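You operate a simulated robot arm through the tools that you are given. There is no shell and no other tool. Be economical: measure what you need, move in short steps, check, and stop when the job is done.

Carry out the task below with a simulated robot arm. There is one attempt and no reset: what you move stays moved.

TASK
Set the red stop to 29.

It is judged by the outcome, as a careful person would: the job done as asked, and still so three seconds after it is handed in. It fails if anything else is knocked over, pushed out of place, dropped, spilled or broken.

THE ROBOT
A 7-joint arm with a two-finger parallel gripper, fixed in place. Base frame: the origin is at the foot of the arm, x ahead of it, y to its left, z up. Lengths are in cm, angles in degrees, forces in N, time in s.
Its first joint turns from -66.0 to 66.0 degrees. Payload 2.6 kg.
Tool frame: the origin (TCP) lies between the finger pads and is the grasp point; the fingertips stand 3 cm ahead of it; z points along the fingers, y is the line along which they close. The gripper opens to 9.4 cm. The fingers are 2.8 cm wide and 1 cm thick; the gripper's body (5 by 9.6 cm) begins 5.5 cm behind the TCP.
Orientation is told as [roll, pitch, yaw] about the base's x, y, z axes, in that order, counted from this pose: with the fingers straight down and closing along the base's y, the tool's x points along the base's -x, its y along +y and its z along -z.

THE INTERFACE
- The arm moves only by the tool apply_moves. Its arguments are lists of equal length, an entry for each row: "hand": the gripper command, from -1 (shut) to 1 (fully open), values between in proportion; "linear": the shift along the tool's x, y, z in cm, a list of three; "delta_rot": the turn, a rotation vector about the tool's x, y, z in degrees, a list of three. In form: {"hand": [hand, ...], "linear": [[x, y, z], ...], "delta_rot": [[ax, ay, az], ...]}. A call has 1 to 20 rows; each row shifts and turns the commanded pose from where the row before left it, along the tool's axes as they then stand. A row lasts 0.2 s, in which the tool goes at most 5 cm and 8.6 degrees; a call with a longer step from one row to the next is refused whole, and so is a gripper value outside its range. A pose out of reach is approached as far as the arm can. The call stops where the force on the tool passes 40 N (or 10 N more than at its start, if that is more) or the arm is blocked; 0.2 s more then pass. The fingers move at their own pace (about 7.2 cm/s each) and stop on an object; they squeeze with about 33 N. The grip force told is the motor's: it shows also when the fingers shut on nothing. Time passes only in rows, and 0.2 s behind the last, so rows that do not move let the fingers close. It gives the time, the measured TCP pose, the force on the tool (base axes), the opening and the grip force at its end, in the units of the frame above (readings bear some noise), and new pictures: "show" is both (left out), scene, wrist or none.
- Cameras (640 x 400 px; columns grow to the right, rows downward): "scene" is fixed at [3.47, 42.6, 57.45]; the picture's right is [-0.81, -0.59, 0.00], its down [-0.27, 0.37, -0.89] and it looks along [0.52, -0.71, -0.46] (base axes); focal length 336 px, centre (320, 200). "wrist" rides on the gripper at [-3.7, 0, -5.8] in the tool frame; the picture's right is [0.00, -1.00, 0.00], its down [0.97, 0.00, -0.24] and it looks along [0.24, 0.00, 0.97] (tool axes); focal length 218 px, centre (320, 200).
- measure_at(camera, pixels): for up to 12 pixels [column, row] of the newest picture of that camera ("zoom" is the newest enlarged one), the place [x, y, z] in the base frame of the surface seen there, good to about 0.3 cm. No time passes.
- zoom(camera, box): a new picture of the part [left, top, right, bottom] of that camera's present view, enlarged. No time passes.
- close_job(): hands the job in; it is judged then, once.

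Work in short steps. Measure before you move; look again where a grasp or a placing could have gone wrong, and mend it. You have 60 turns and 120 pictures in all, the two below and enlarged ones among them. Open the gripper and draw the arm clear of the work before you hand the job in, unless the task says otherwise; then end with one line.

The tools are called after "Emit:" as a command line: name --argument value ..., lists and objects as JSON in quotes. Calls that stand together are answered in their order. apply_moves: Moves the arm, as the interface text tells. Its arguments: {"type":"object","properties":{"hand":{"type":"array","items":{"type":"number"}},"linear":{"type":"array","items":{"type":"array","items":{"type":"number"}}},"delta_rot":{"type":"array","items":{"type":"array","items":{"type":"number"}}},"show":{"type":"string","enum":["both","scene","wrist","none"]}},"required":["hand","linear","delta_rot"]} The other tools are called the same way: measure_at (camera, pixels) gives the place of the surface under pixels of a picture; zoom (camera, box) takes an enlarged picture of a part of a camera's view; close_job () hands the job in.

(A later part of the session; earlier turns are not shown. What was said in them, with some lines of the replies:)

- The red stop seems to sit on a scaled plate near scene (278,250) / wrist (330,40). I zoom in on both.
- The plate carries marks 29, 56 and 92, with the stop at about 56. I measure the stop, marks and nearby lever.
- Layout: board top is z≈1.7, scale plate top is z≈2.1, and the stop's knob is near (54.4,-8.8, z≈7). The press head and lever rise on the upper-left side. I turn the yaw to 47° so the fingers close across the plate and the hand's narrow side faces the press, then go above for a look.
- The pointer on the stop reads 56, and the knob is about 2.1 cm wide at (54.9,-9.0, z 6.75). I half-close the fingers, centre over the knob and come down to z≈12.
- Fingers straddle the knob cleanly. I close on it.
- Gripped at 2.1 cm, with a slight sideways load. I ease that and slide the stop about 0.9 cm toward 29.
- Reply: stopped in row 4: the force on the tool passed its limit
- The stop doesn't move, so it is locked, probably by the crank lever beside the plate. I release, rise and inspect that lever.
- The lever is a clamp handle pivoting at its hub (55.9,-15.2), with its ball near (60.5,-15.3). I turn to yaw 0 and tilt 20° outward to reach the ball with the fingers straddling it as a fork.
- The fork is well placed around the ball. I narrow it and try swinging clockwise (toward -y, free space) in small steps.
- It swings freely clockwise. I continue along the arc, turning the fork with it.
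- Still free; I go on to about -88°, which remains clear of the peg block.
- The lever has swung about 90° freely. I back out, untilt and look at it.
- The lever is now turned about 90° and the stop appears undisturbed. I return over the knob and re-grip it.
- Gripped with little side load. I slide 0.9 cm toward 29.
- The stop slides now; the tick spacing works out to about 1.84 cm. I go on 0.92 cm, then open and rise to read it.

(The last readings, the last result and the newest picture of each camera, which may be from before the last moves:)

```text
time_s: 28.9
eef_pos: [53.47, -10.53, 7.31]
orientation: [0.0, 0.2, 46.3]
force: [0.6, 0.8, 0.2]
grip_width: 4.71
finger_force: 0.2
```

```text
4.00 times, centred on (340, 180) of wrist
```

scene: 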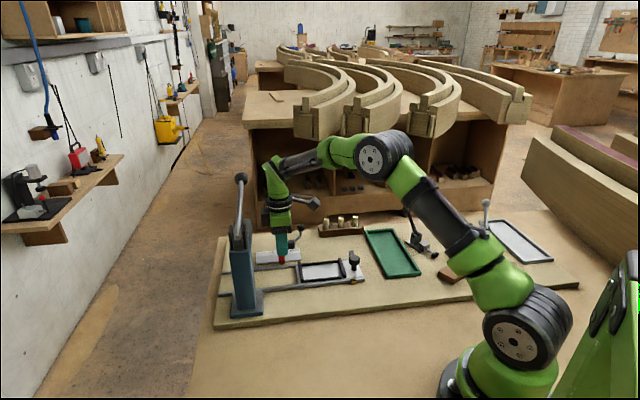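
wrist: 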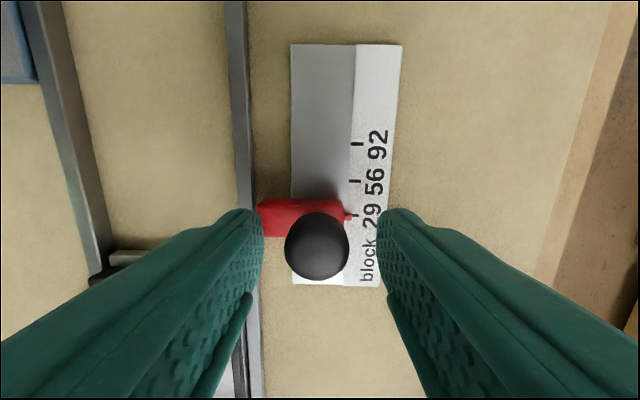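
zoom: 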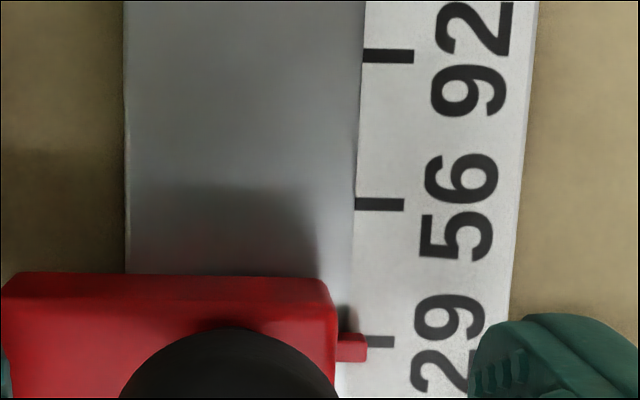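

The pointer looks aligned with the 29 tick, within parallax. I rise and put the camera directly above it for a parallax-free check.

Emit:
apply_moves --hand '[0, 0, 0, 0, 0]' --linear '[[0, 0, -2.5], [0, 0, -2.5], [1.9, 0, 0], [1.8, 0, 0], [0, 0, 0]]' --delta_rot '[[0, 0, 0], [0, 0, 0], [0, 0, 0], [0, 0, 0], [0, 0, 0]]'

Emit:
zoom --camera "wrist" --box '[280, 90, 400, 190]'

Emit:
zoom --camera "scene" --box '[240, 220, 320, 270]'

```text
time_s: 30.1
eef_pos: [50.91, -13.11, 12.26]
orientation: [0.0, 0.0, 46.4]
force: [0.4, 0.5, 0.7]
grip_width: 4.68
finger_force: 0.1
```

scene: 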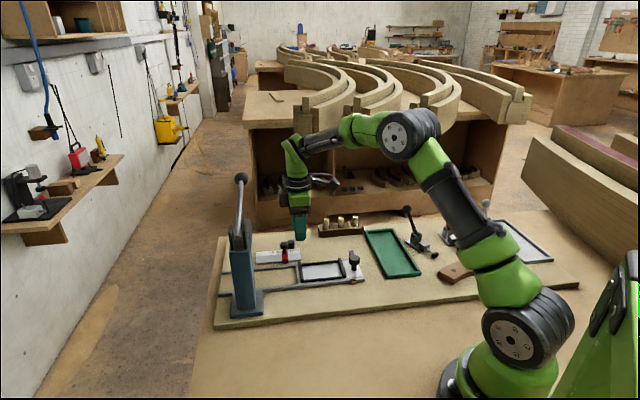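
wrist: 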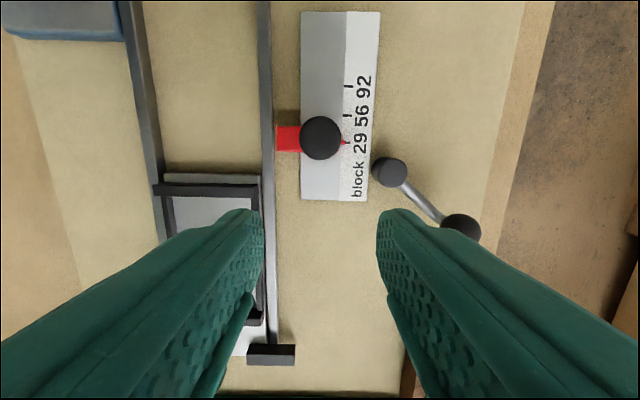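

```text
4.00 times, centred on (340, 140) of wrist
```

zoom: 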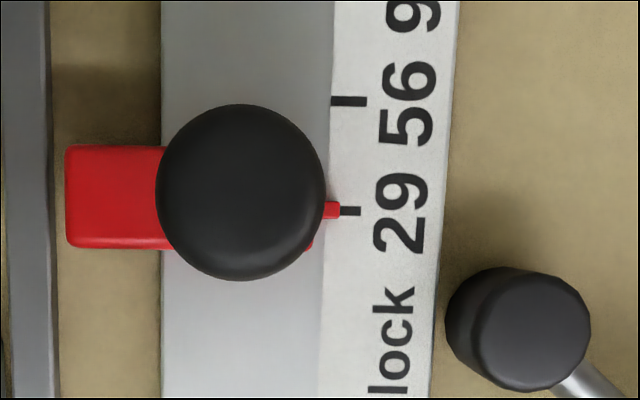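

```text
8.00 times, centred on (280, 245) of scene
```

zoom: 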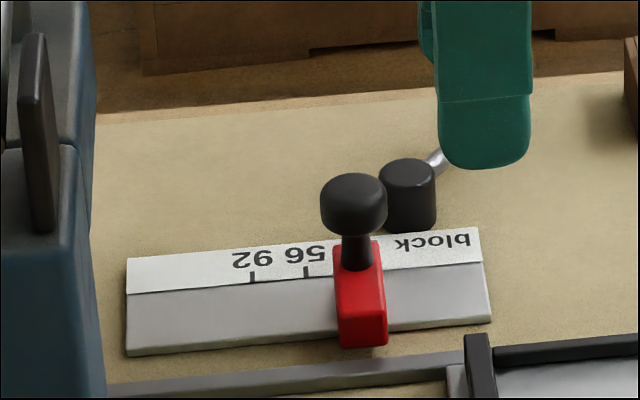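

Pointer (zoom row 210) sits on the 29 tick (row 211). Now I re-clamp it by swinging the lever back to where it was, so I measure the lever first.

Emit:
measure_at --camera "wrist" --pixels '[[389, 171], [460, 226], [445, 228], [470, 220], [425, 205]]'

Emit:
apply_moves --hand '[0, 0, 0, 0, 0, 0, 0, 0, 0, 0, 0, 0, 0, 0, 0, 0, 0, 0]' --linear '[[0, 0, -3.5], [0, 0, 0], [0, 0, 0], [0, 0, 0], [0, 0, 0], [0, 0, 0], [0, 0, 0], [0, 0, 0], [0, 0, 0], [0, 0, 0], [0, 0, 0], [0, 0, 0], [0, 0, 0], [0, 0, 0], [0, 0, 0], [0, 0, 0], [0, 0, 0], [0, 0, 0]]' --delta_rot '[[0, 0, 0], [0, 0, 8.4], [0, 0, 8.4], [0, 0, 8.4], [0, 0, 8.4], [0, 0, 8.4], [0, 0, 8.4], [0, 0, 8.4], [0, 0, 8.4], [0, 0, 8.4], [0, 0, 8.4], [0, 0, 8.4], [0, 0, 8.4], [0, 0, 8.4], [0, 0, 8.4], [0, 0, 8.4], [0, 0, 8.4], [0, 0, 0]]' --show "none"

```text
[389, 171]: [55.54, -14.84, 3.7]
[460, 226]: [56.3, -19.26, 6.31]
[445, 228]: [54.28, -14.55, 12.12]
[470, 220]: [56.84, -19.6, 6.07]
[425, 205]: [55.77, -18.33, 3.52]
```

```text
time_s: 33.9
eef_pos: [50.98, -13.16, 15.63]
orientation: [0.0, -0.2, -88.2]
force: [0.4, 0.5, 0.2]
grip_width: 4.73
finger_force: 0.1
```

Emit:
apply_moves --hand '[0, 0, 0, 0, 0, 0, 0]' --linear '[[-0.9, 1.7, 0], [-0.9, 1.7, 0], [-0.88, 1.6, 0], [0, 0, 0], [0, 0, 0], [0, 0, 0], [0, 0, 0]]' --delta_rot '[[0, 0, 0], [0, 0, 0], [0, 0, 0], [0, -6.6, 0], [0, -6.6, 0], [0, -6.6, 0], [0, 0, 0]]' --show "wrist"

Emit:
measure_at --camera "wrist" --pixels '[[320, 150], [325, 165], [325, 215]]'

```text
time_s: 35.5
eef_pos: [56.0, -15.79, 15.82]
orientation: [0.0, -20.0, -88.1]
force: [-0.8, -0.9, 1.7]
grip_width: 4.73
finger_force: 0.0
```

wrist: 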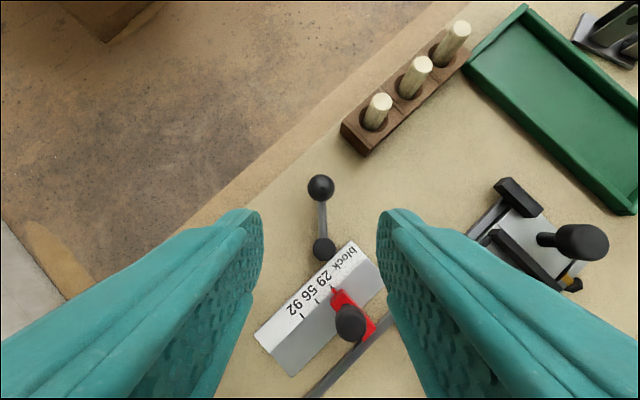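

```text
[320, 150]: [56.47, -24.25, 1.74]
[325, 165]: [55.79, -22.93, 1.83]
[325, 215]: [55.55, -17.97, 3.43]
```

Emit:
apply_moves --hand '[-0.2, -0.2, -0.2, -0.2, -0.2, -0.2, -0.45, -0.45]' --linear '[[0, 0, 0], [0, 0, 2], [0, 0, 2], [0, 0, 2], [0, 0, 1.5], [0, 0, 1.3], [0, 0, 0], [0, 0, 0]]' --delta_rot '[[0, 0, 0], [0, 0, 0], [0, 0, 0], [0, 0, 0], [0, 0, 0], [0, 0, 0], [0, 0, 0], [0, 0, 0]]'

```text
time_s: 37.3
eef_pos: [56.11, -18.7, 7.47]
orientation: [0.1, -19.7, -88.1]
force: [-0.5, -0.1, -0.4]
grip_width: 2.58
finger_force: 0.0
```

scene: 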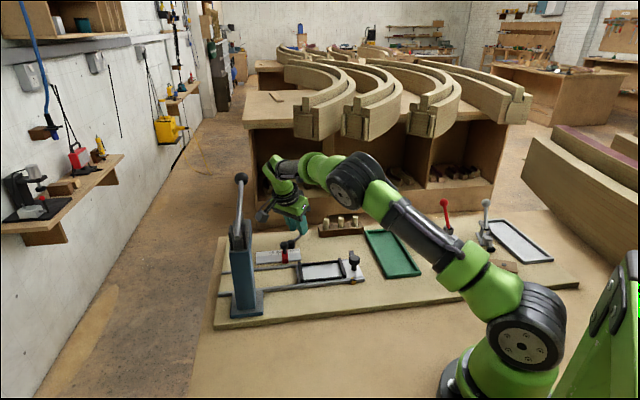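
wrist: 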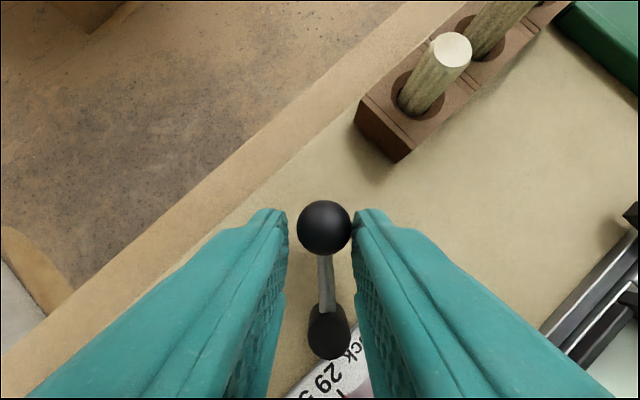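

Fork engaged. I swing the lever back counter-clockwise along the arc.

Emit:
apply_moves --hand '[-0.45, -0.45, -0.45, -0.45, -0.45, -0.45, -0.45, -0.45, -0.45, -0.45, -0.45]' --linear '[[0.03, 0.445, -0.01], [0.03, 0.445, -0.01], [0.03, 0.445, -0.01], [0.03, 0.445, -0.01], [0.03, 0.445, -0.01], [0.03, 0.445, -0.01], [0.03, 0.445, -0.01], [0.03, 0.445, -0.01], [0.03, 0.445, -0.01], [0.03, 0.445, -0.01], [0, 0, 0]]' --delta_rot '[[-2.74, 0, -7.52], [-2.74, 0, -7.52], [-2.74, 0, -7.52], [-2.74, 0, -7.52], [-2.74, 0, -7.52], [-2.74, 0, -7.52], [-2.74, 0, -7.52], [-2.74, 0, -7.52], [-2.74, 0, -7.52], [-2.74, 0, -7.52], [0, 0, 0]]'

```text
time_s: 39.7
eef_pos: [59.22, -15.8, 7.47]
orientation: [0.2, -20.0, -8.0]
force: [0.2, 1.4, 0.5]
grip_width: 2.66
finger_force: 0.2
```

scene: 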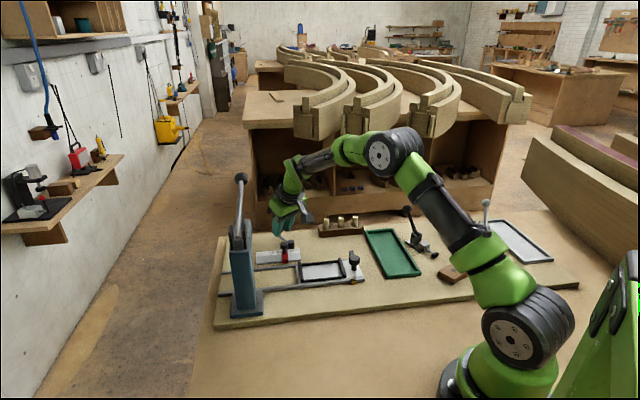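
wrist: 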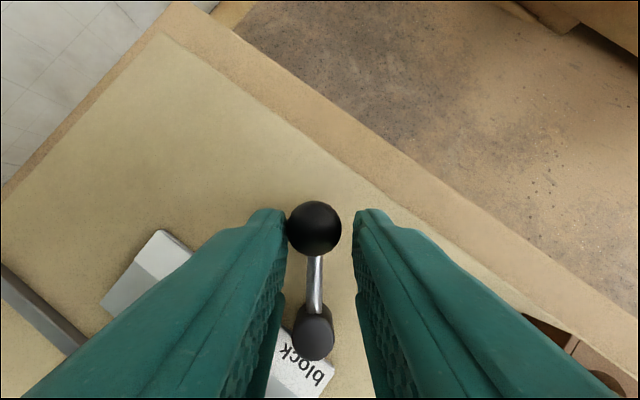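

The lever is back near its original angle and leads the fork. I give one small further nudge to seat it.

Emit:
apply_moves --hand '[-0.45, -0.45, -0.45, -0.45, -0.45]' --linear '[[0, 0.2, 0], [0, 0.2, 0], [0, 0.2, 0], [0, 0.1, 0], [0, 0, 0]]' --delta_rot '[[0, 0, 0], [0, 0, 0], [0, 0, 0], [0, 0, 0], [0, 0, 0]]' --show "wrist"

```text
time_s: 40.9
eef_pos: [59.38, -15.2, 7.65]
orientation: [0.1, -20.0, -8.1]
force: [0.7, -0.3, 0.6]
grip_width: 2.59
finger_force: 0.1
```

wrist: 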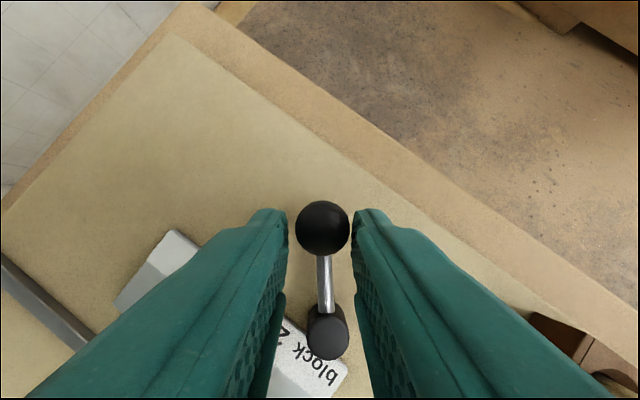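

Emit:
apply_moves --hand '[-0.2, -0.2, -0.2, -0.2, -0.2, -0.2, -0.2, -0.2, -0.2]' --linear '[[0, 0, 0], [0, 0, -2], [0, 0, -2.5], [0, 0, -2.5], [0, 0, -2], [0, 0, 0], [0, 0, 0], [0, 0, 0], [3, 0, 0]]' --delta_rot '[[0, 0, 0], [0, 0, 0], [0, 0, 0], [0, 0, 0], [0, 0, 0], [0, 6.6, 0], [0, 6.6, 0], [0, 6.6, 0], [0, 0, 0]]'

Emit:
zoom --camera "wrist" --box '[220, 70, 420, 230]'

Emit:
zoom --camera "scene" --box '[240, 220, 320, 270]'

```text
time_s: 42.9
eef_pos: [53.32, -14.38, 16.01]
orientation: [0.2, -0.2, -7.9]
force: [-0.1, 0.4, -0.5]
grip_width: 3.76
finger_force: 0.0
```

scene: 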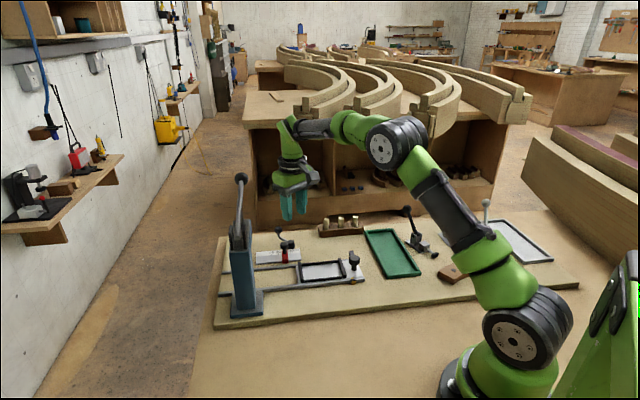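
wrist: 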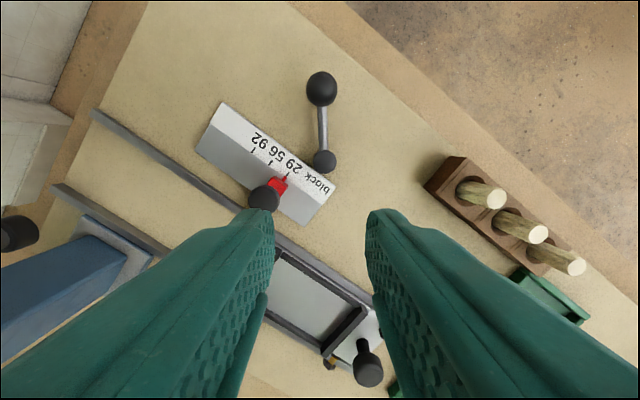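

```text
2.50 times, centred on (320, 150) of wrist
```

zoom: 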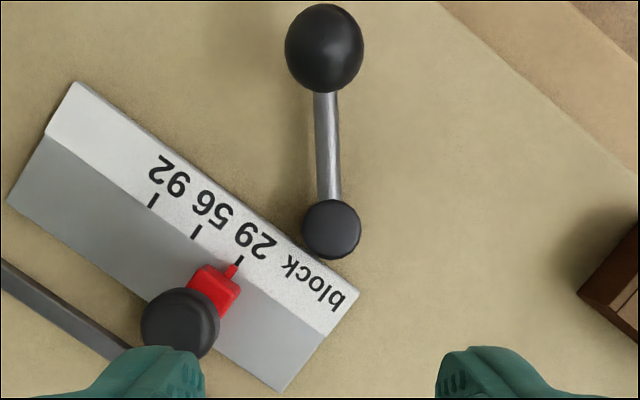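

```text
8.00 times, centred on (280, 245) of scene
```

zoom: 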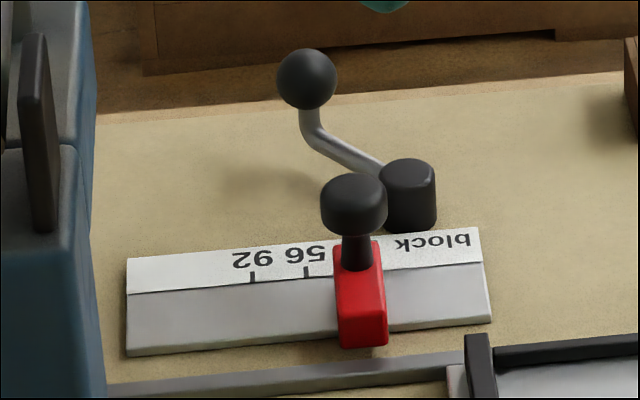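

The lever is back exactly at its original spot (zoom 305,78) and the stop still points at 29. I open the gripper and draw the arm clear.

Emit:
apply_moves --hand '[0, 0.5, 1, 1, 1, 1, 1]' --linear '[[0, 0, -4], [0, 0, -4], [0, 0, -4], [3, 0, -3], [4, 0, 0], [4, 0, 0], [0, 0, 0]]' --delta_rot '[[0, 0, 0], [0, 0, 0], [0, 0, 0], [0, 0, 0], [0, 0, 0], [0, 0, 0], [0, 0, 0]]'

Emit:
zoom --camera "wrist" --box '[240, 0, 400, 120]'

```text
time_s: 44.5
eef_pos: [42.41, -12.72, 30.87]
orientation: [0.2, -0.3, -8.0]
force: [-0.2, -0.4, 0.4]
grip_width: 9.41
finger_force: 0.1
```

scene: 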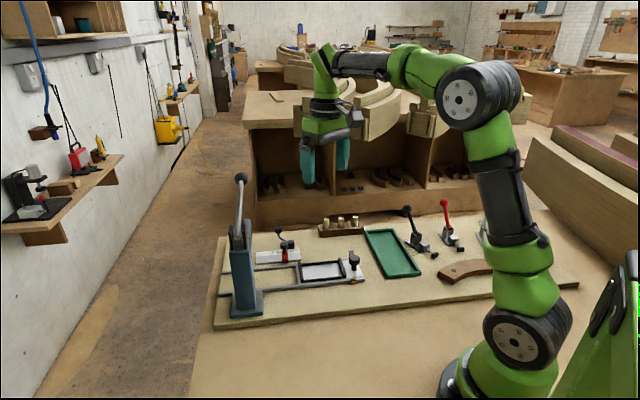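
wrist: 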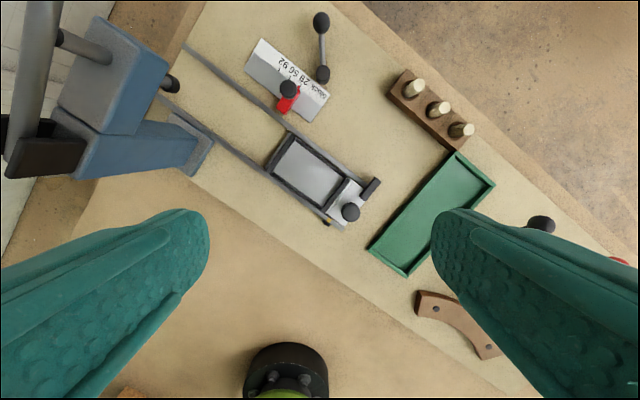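

```text
3.33 times, centred on (320, 60) of wrist
```

zoom: 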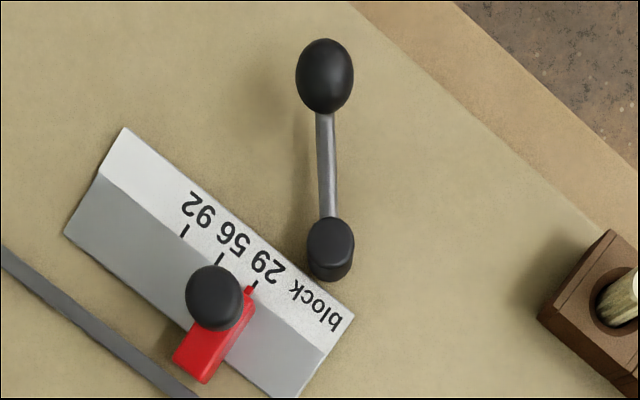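

Everything is in place and the arm is clear, so I hand the job in.

Emit:
close_job

```text
The job is handed in.
```

The red stop is set to 29: its pointer sits on the 29 tick. It was locked at first, so I swung the clamp lever open to move it and then back to its original position. Nothing else was disturbed, and the arm is clear with the gripper open.
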